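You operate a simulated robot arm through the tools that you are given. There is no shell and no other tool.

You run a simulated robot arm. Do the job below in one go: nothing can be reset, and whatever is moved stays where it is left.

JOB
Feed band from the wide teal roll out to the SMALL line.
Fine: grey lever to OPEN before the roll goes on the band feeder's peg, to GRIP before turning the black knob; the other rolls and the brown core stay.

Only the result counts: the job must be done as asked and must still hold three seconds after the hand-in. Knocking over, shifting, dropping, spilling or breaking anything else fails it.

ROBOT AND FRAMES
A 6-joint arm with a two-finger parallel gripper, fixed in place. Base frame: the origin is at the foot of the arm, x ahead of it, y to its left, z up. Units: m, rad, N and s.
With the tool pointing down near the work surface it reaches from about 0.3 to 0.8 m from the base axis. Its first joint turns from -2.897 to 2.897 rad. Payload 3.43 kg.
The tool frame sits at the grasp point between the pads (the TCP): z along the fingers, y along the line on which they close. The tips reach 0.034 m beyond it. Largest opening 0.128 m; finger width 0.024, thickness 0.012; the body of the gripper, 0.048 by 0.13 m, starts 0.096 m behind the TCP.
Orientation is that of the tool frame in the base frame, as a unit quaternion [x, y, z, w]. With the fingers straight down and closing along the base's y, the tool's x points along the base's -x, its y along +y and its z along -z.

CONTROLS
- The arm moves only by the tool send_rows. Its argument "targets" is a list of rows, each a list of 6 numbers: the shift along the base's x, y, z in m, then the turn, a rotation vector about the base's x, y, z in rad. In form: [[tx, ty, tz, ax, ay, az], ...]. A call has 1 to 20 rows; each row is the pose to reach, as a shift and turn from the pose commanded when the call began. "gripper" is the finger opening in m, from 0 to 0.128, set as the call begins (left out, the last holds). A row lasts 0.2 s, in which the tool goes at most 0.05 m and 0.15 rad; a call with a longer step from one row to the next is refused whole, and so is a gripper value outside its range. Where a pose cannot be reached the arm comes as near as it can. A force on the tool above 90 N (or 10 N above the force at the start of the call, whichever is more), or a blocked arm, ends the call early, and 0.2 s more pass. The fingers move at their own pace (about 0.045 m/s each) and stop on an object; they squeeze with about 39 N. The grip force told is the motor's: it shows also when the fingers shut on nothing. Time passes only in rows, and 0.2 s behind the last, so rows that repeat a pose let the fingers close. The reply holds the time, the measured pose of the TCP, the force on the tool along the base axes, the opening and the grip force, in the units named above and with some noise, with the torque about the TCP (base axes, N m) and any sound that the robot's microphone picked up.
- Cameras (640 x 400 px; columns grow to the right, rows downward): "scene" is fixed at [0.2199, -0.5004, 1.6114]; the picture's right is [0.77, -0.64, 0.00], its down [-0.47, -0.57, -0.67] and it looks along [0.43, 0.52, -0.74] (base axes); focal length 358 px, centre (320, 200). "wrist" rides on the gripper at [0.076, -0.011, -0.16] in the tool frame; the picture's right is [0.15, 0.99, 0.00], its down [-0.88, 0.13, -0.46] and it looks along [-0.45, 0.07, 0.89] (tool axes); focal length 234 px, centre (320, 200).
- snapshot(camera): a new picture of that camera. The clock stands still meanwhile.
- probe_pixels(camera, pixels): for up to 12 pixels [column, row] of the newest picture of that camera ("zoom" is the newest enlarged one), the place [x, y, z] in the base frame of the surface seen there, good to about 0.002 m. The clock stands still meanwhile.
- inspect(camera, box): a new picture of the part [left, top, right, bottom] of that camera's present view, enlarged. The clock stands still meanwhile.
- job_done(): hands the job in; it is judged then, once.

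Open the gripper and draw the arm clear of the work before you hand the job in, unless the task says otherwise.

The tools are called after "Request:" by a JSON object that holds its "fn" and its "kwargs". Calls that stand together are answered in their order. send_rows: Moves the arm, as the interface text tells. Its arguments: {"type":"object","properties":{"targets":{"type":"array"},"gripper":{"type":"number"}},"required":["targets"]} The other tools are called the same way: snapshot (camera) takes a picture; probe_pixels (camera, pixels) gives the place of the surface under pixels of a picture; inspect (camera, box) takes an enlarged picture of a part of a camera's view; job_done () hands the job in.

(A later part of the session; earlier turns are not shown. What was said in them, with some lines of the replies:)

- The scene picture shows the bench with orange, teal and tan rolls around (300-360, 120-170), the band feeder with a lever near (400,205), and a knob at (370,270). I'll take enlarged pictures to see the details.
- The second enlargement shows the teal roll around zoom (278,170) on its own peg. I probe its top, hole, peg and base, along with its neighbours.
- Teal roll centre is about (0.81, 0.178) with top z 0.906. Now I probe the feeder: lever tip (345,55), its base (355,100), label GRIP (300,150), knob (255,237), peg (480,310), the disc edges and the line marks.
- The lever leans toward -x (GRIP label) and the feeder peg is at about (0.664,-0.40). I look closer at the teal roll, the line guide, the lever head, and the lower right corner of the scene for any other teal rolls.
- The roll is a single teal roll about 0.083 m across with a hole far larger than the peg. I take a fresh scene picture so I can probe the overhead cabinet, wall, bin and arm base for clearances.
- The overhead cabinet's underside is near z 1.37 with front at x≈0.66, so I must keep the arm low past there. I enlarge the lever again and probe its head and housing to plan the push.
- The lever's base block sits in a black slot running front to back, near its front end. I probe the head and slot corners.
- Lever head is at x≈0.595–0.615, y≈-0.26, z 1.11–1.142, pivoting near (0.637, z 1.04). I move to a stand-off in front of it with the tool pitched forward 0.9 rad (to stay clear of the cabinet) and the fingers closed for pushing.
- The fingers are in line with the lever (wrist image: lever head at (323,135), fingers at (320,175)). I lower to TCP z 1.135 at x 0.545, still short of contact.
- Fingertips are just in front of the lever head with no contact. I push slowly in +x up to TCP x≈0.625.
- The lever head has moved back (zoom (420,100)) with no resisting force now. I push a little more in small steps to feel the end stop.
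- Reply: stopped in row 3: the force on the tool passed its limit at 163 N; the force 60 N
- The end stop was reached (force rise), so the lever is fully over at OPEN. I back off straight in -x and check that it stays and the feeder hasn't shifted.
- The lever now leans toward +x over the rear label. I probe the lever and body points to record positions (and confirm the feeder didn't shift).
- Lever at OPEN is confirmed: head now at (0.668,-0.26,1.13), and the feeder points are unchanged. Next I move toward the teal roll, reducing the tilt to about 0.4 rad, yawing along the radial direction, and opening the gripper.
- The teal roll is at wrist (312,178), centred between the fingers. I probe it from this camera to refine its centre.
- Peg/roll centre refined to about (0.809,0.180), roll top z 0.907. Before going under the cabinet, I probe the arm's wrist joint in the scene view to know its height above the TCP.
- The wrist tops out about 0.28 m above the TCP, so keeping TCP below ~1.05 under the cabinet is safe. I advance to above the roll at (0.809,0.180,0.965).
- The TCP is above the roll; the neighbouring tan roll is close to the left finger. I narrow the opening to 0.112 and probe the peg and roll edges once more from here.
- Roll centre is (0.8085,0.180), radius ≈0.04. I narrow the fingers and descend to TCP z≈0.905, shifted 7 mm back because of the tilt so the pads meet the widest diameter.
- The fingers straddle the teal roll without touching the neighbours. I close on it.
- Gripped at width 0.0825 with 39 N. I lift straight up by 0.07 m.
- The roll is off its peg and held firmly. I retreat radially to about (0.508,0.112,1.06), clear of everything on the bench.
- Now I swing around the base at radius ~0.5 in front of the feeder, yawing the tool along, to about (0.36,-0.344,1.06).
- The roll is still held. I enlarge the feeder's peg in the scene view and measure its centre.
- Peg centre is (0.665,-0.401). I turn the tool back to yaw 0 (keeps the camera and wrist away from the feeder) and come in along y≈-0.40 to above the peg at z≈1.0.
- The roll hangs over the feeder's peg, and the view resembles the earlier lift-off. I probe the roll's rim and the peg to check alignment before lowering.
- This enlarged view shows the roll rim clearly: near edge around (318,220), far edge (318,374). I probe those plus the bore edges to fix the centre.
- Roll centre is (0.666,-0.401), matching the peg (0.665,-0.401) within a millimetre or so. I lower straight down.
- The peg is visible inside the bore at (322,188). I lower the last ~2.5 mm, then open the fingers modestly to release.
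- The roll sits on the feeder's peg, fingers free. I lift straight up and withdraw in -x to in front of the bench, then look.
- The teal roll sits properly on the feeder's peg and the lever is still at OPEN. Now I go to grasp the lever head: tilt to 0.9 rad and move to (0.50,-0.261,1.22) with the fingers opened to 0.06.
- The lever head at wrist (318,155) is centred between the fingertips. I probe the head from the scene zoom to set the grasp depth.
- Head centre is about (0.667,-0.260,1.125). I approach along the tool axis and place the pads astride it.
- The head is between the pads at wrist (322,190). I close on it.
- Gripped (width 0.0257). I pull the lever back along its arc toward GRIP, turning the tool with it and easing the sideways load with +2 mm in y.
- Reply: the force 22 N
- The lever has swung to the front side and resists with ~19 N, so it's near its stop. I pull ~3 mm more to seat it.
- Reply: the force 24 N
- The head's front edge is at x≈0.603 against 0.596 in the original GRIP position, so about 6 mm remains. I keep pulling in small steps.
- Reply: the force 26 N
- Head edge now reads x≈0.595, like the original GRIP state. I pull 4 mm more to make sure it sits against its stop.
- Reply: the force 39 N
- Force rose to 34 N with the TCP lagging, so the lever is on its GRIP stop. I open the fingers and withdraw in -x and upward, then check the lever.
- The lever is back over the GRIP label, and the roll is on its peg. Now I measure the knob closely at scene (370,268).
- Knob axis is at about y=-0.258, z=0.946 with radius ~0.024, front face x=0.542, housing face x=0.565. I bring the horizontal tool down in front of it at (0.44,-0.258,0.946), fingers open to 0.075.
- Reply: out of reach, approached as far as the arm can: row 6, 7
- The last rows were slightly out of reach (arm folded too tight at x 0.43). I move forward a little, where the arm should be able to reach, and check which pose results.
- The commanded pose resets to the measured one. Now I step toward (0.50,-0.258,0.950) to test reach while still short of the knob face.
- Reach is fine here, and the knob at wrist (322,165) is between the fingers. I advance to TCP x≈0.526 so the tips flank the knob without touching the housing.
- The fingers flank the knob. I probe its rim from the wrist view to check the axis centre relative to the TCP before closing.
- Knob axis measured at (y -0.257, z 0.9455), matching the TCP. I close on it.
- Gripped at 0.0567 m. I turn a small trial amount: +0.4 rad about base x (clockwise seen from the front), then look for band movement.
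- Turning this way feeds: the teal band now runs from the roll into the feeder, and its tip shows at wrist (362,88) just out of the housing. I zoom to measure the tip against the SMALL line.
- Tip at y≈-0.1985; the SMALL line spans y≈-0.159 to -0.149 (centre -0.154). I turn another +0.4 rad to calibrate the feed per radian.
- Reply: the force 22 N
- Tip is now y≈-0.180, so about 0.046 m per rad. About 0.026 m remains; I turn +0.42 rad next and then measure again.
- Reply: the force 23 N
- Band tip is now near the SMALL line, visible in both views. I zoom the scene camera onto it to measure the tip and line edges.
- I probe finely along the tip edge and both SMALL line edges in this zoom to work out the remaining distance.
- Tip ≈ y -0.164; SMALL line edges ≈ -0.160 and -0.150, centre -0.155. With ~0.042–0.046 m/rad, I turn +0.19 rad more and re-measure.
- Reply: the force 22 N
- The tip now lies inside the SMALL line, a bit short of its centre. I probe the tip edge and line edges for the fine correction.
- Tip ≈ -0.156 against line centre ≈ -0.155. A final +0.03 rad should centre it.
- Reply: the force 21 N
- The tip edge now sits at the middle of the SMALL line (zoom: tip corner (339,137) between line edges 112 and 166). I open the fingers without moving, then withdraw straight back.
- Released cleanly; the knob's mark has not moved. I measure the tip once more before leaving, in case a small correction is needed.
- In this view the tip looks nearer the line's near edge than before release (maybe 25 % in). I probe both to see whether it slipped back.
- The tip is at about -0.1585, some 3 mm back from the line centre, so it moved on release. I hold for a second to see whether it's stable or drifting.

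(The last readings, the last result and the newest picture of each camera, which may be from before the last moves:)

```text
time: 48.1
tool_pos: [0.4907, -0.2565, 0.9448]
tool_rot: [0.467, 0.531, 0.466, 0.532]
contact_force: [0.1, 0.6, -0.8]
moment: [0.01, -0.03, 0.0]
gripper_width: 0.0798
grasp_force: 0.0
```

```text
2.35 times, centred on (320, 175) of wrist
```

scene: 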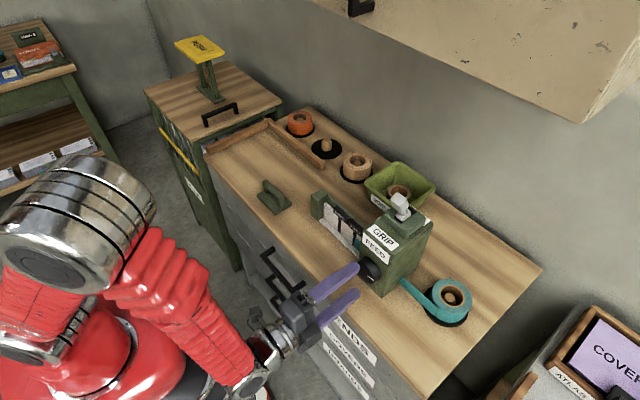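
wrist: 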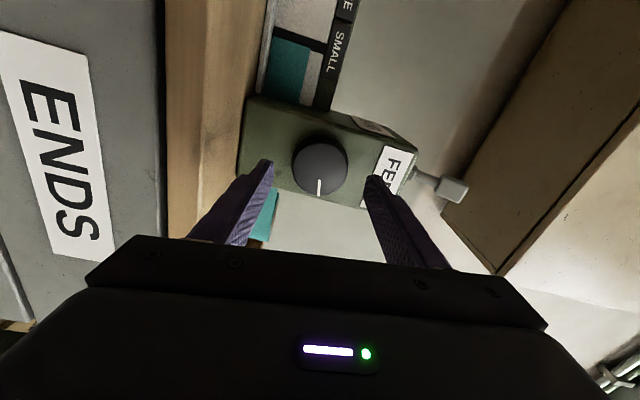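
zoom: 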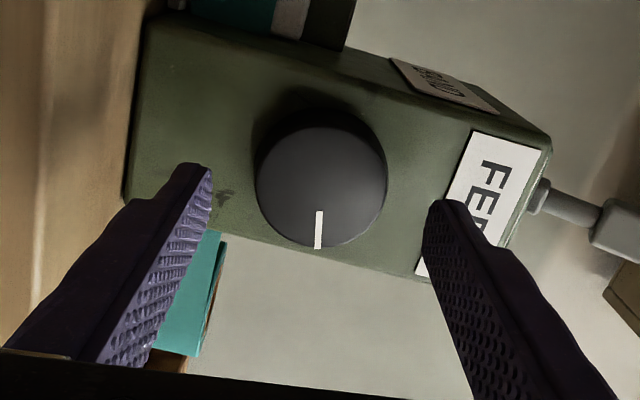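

It is stable at ~20 % into the line, 3 mm short of the centre. The earlier side forces suggest the knob axis is really at about y -0.2585, z 0.9465, so I regrasp centred there.

Request:
{"fn": "send_rows", "kwargs": {"targets": [[0.0, -0.002, 0.0017, 0, 0, 0], [0.012, -0.002, 0.0017, 0, 0, 0], [0.024, -0.002, 0.0017, 0, 0, 0], [0.0355, -0.002, 0.0017, 0, 0, 0], [0.0355, -0.002, 0.0017, 0, 0, 0]], "gripper": 0.08}}

Request:
{"fn": "send_rows", "kwargs": {"targets": [[0, 0, 0, 0, 0, 0], [0, 0, 0, 0, 0, 0], [0, 0, 0, 0, 0, 0], [0, 0, 0, 0, 0, 0]], "gripper": 0.0}}

Request:
{"fn": "inspect", "kwargs": {"camera": "wrist", "box": [250, 0, 350, 85]}}

```text
time: 49.4
tool_pos: [0.5248, -0.2583, 0.9468]
tool_rot: [0.466, 0.531, 0.466, 0.533]
contact_force: [0.0, -0.5, -0.3]
moment: [-0.01, 0.01, -0.02]
gripper_width: 0.0799
grasp_force: 0.1
```

```text
time: 50.4
tool_pos: [0.5249, -0.2602, 0.9447]
tool_rot: [0.467, 0.53, 0.466, 0.532]
contact_force: [0.8, -1.8, -10.2]
moment: [-0.03, 0.43, -0.21]
gripper_width: 0.0566
grasp_force: 45.5
```

```text
4.71 times, centred on (300, 42) of wrist
```

zoom: 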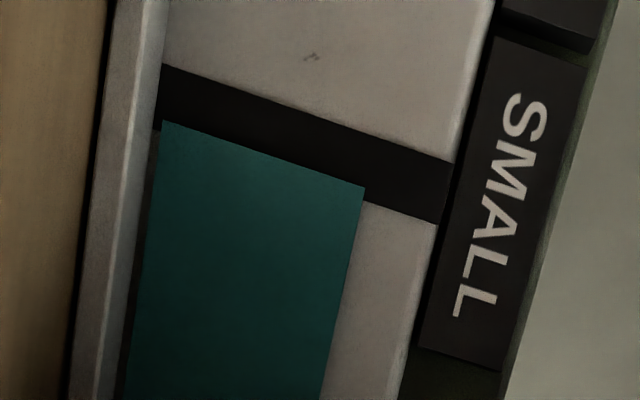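

Closing didn't change the tip (still ~21 % in), and the z-force says to come down 1 mm. I turn +0.07 rad with that correction and look.

Request:
{"fn": "send_rows", "kwargs": {"targets": [[0, 0, -0.001, 0.0, 0, 0], [0, 0, -0.001, 0.035, 0, 0], [0, 0, -0.001, 0.07, 0, 0], [0, 0, -0.001, 0.07, 0, 0]], "gripper": 0.0}}

Request:
{"fn": "inspect", "kwargs": {"camera": "wrist", "box": [245, 0, 345, 85]}}

```text
time: 51.4
tool_pos: [0.526, -0.2592, 0.9453]
tool_rot: [0.486, 0.513, 0.484, 0.516]
contact_force: [-2.0, -3.9, -9.4]
moment: [0.01, 0.07, -0.06]
gripper_width: 0.0566
grasp_force: 44.8
```

```text
4.71 times, centred on (295, 42) of wrist
```

zoom: 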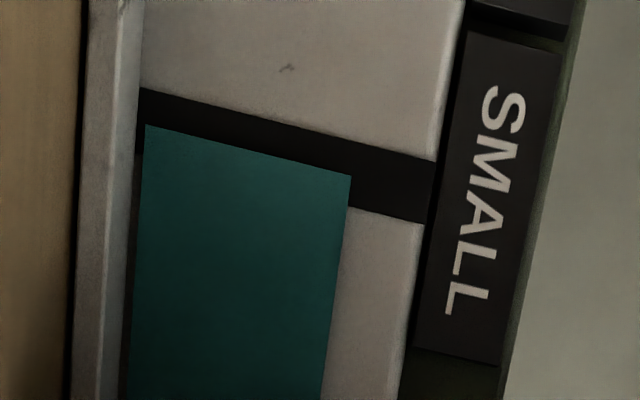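

Tip is now at ~46 % of the line width. I release without moving and check whether it stays.

Request:
{"fn": "send_rows", "kwargs": {"targets": [[0, 0, 0, 0, 0, 0], [0, 0, 0, 0, 0, 0], [0, 0, 0, 0, 0, 0]], "gripper": 0.08}}

Request:
{"fn": "inspect", "kwargs": {"camera": "wrist", "box": [245, 0, 345, 85]}}

```text
time: 52.1
tool_pos: [0.5262, -0.2588, 0.9459]
tool_rot: [0.485, 0.514, 0.485, 0.516]
contact_force: [0.1, 0.0, -0.4]
moment: [0.02, -0.01, -0.03]
gripper_width: 0.0801
grasp_force: 0.1
```

```text
4.71 times, centred on (295, 42) of wrist
```

zoom: 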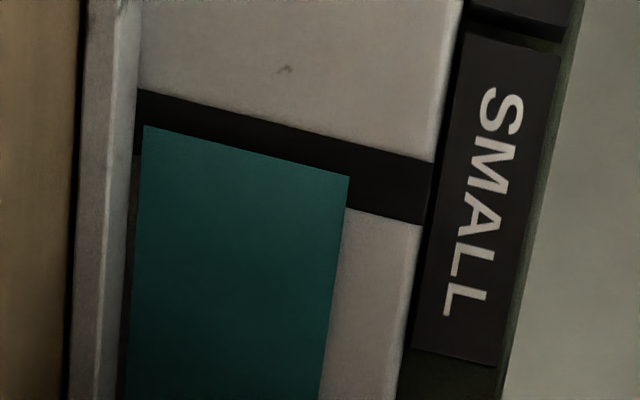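

It stayed put this time (tip corner (349,176), line edges ~140 and ~208). I probe tip and line to confirm in metres.

Request:
{"fn": "probe_pixels", "kwargs": {"camera": "zoom", "pixels": [[170, 134], [205, 142], [240, 151], [275, 160], [310, 169], [340, 177], [365, 210], [390, 215], [410, 220], [180, 102], [250, 119], [330, 138]]}}

```text
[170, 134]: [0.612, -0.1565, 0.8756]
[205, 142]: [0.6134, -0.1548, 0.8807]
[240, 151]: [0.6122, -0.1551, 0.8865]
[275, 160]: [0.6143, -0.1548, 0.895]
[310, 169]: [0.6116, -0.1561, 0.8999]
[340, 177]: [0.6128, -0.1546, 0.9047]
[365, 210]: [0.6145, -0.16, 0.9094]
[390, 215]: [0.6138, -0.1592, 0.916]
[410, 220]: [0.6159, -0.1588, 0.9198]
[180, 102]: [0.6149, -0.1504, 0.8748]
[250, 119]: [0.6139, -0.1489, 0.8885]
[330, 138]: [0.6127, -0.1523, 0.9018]
```

Tip averages y -0.1553 with the SMALL line centred at -0.155. I withdraw straight back along -x, then up and away from the bench.

Request:
{"fn": "send_rows", "kwargs": {"targets": [[-0.01, 0, 0, 0, 0, 0], [-0.025, 0, 0, 0, 0, 0], [-0.042, 0, 0, 0, 0, 0], [-0.048, 0, 0.03, 0, 0, 0], [-0.055, 0, 0.07, 0, 0, 0], [-0.065, 0, 0.11, 0, 0, 0], [-0.08, 0, 0.155, 0, 0, 0], [-0.1, 0, 0.2, 0, 0, 0], [-0.12, 0, 0.24, 0, 0, 0]], "gripper": 0.08}}

Request:
{"fn": "snapshot", "kwargs": {"camera": "scene"}}

Request:
{"fn": "snapshot", "kwargs": {"camera": "wrist"}}

```text
time: 54.1
tool_pos: [0.4038, -0.2597, 1.1861]
tool_rot: [0.484, 0.515, 0.485, 0.516]
contact_force: [0.0, 0.3, 1.0]
moment: [-0.01, -0.02, -0.03]
gripper_width: 0.0802
grasp_force: 0.0
```

```text
taken
```

scene: 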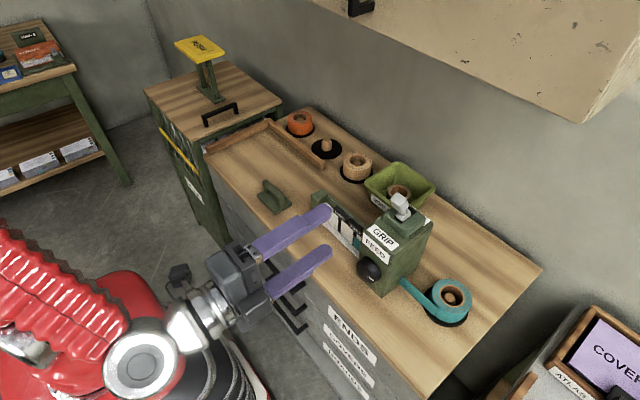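

```text
taken
```

wrist: 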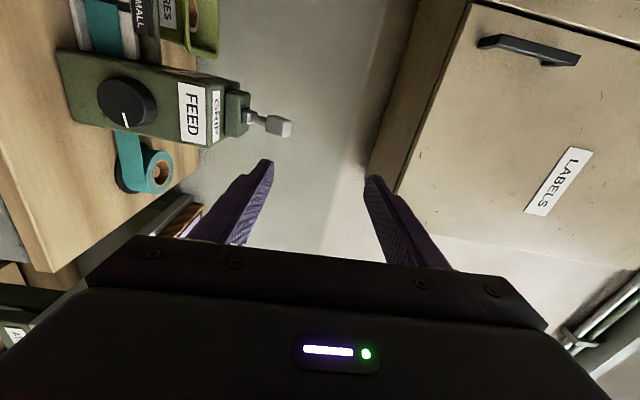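

All looks in order. I move the arm a bit further away (toward +y and up) with the gripper opened, wait, then do a last check of band, lever and roll.

Request:
{"fn": "send_rows", "kwargs": {"targets": [[-0.01, 0.03, 0.03, 0, 0, 0], [-0.02, 0.06, 0.06, 0, 0, 0], [-0.03, 0.1, 0.08, 0, 0, 0], [-0.03, 0.14, 0.09, 0, 0, 0], [-0.03, 0.18, 0.1, 0, 0, 0], [-0.03, 0.18, 0.1, 0, 0, 0], [-0.03, 0.18, 0.1, 0, 0, 0], [-0.03, 0.18, 0.1, 0, 0, 0]], "gripper": 0.128}}

Request:
{"fn": "snapshot", "kwargs": {"camera": "scene"}}

Request:
{"fn": "inspect", "kwargs": {"camera": "scene", "box": [340, 200, 400, 270]}}

Request:
{"fn": "inspect", "kwargs": {"camera": "scene", "box": [270, 90, 490, 340]}}

```text
time: 54.9
tool_pos: [0.401, -0.2159, 1.1753]
tool_rot: [0.565, 0.492, 0.5, 0.435]
contact_force: [0.0, -0.4, 0.2]
moment: [-0.05, 0.0, 0.0]
gripper_width: 0.128
grasp_force: 0.1
stopped in row 3: the arm was blocked; the commanded pose is now the measured one
```

```text
taken
```

scene: 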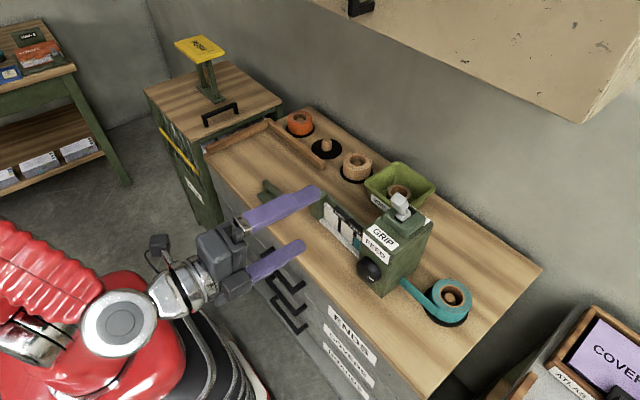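

```text
5.71 times, centred on (370, 235) of scene
```

zoom: 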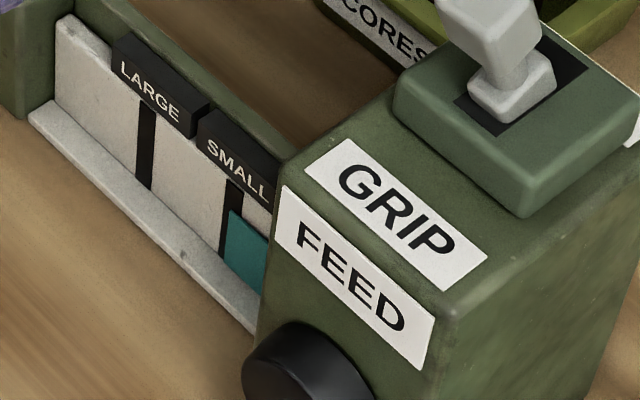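

```text
1.60 times, centred on (380, 215) of scene
```

zoom: 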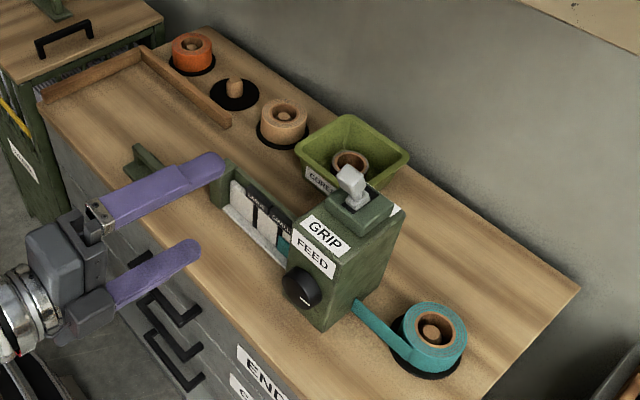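

The move stopped because the arm was too tightly folded (no contact force). Everything on the bench is untouched; I raise the tool straight up a little to be clear and let time pass.

Request:
{"fn": "send_rows", "kwargs": {"targets": [[0.005, 0, 0.03, 0, 0, 0], [0.01, 0, 0.06, 0, 0, 0], [0.01, 0, 0.09, 0, 0, 0], [0.01, 0, 0.12, 0, 0, 0], [0.01, 0, 0.12, 0, 0, 0], [0.01, 0, 0.12, 0, 0, 0]], "gripper": 0.128}}

Request:
{"fn": "inspect", "kwargs": {"camera": "scene", "box": [350, 205, 390, 265]}}

Request:
{"fn": "snapshot", "kwargs": {"camera": "scene"}}

Request:
{"fn": "snapshot", "kwargs": {"camera": "wrist"}}

```text
time: 56.5
tool_pos: [0.4273, -0.2387, 1.2496]
tool_rot: [0.599, 0.481, 0.505, 0.393]
contact_force: [-0.9, 0.5, 0.6]
moment: [0.01, 0.01, 0.02]
gripper_width: 0.1281
grasp_force: 0.0
stopped in row 6: the arm was blocked; the commanded pose is now the measured one
```

```text
6.67 times, centred on (370, 235) of scene
```

zoom: 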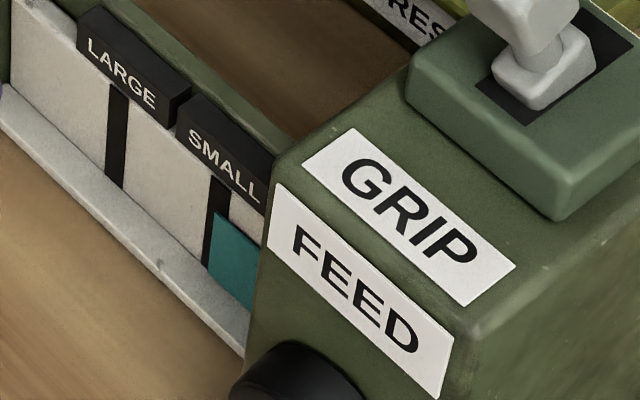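

```text
taken
```

scene: 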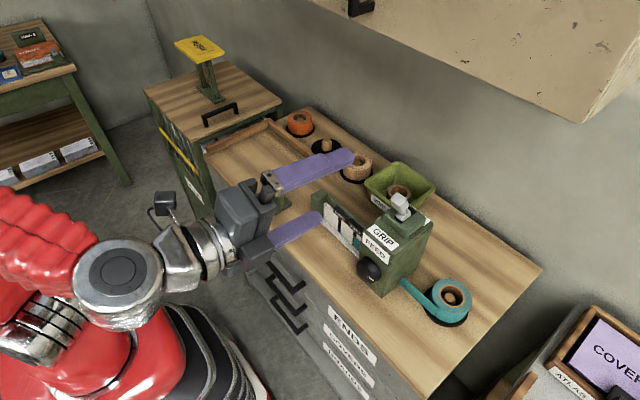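

```text
taken
```

wrist: 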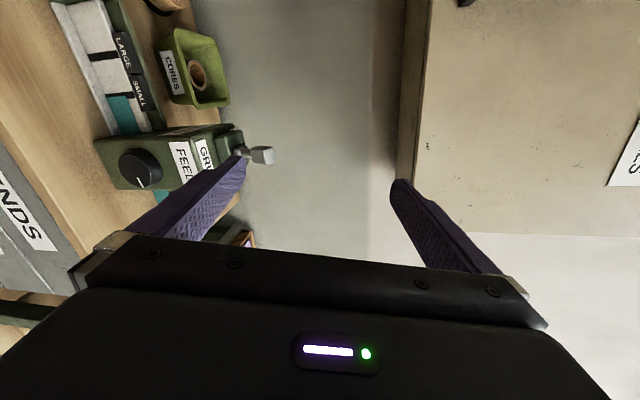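

The arm is clear (TCP z 1.25, gripper open). One last zoom on the band tip at wrist (115,100) to verify it holds on the SMALL line.

Request:
{"fn": "inspect", "kwargs": {"camera": "wrist", "box": [60, 20, 180, 150]}}

Request:
{"fn": "inspect", "kwargs": {"camera": "scene", "box": [350, 160, 480, 330]}}

```text
3.08 times, centred on (120, 85) of wrist
```

zoom: 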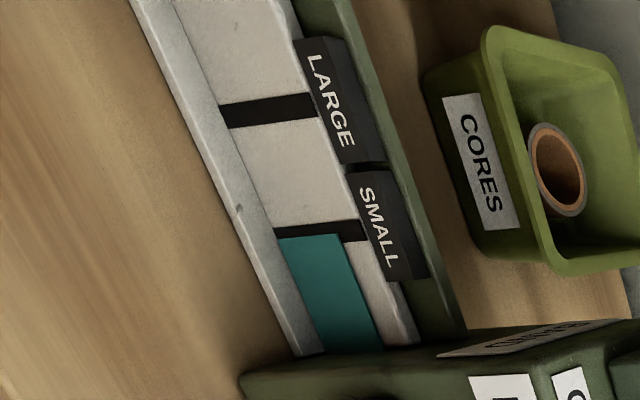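

```text
2.35 times, centred on (415, 245) of scene
```

zoom: 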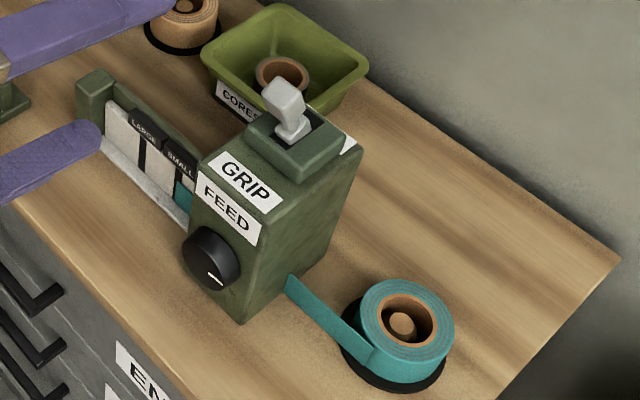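

The band tip lies on the SMALL line, the lever is at GRIP, and the teal roll is on the feeder's peg. The other rolls and the brown core are where they were, and the arm is clear with the gripper open, so I hand the job in.

Request:
{"fn": "job_done", "kwargs": {}}

```text
The job is handed in.
```

The job is done and handed in: band from the teal roll now reaches the SMALL line. The tip measures y ≈ -0.155, which is the middle of the line.

- **Lever:** I set it to OPEN before the roll went on, then back to GRIP before turning the knob. It is still at GRIP.
- **Roll:** The teal roll sits on the feeder's peg, with the band running into the feeder.
- **Knob:** On the first release the tip slipped back about 3 mm. I regrasped the knob, fed it forward again, and it held when I let go.
- **Force:** When I pushed the lever to OPEN, the force peaked at 163 N against its stop and ended that call early. The feeder did not shift.
- **Everything else:** The other rolls and the brown core are where they were. The gripper is open and the arm is clear. Its last retreat moves ended early because the arm was too tightly folded, but it touched nothing.
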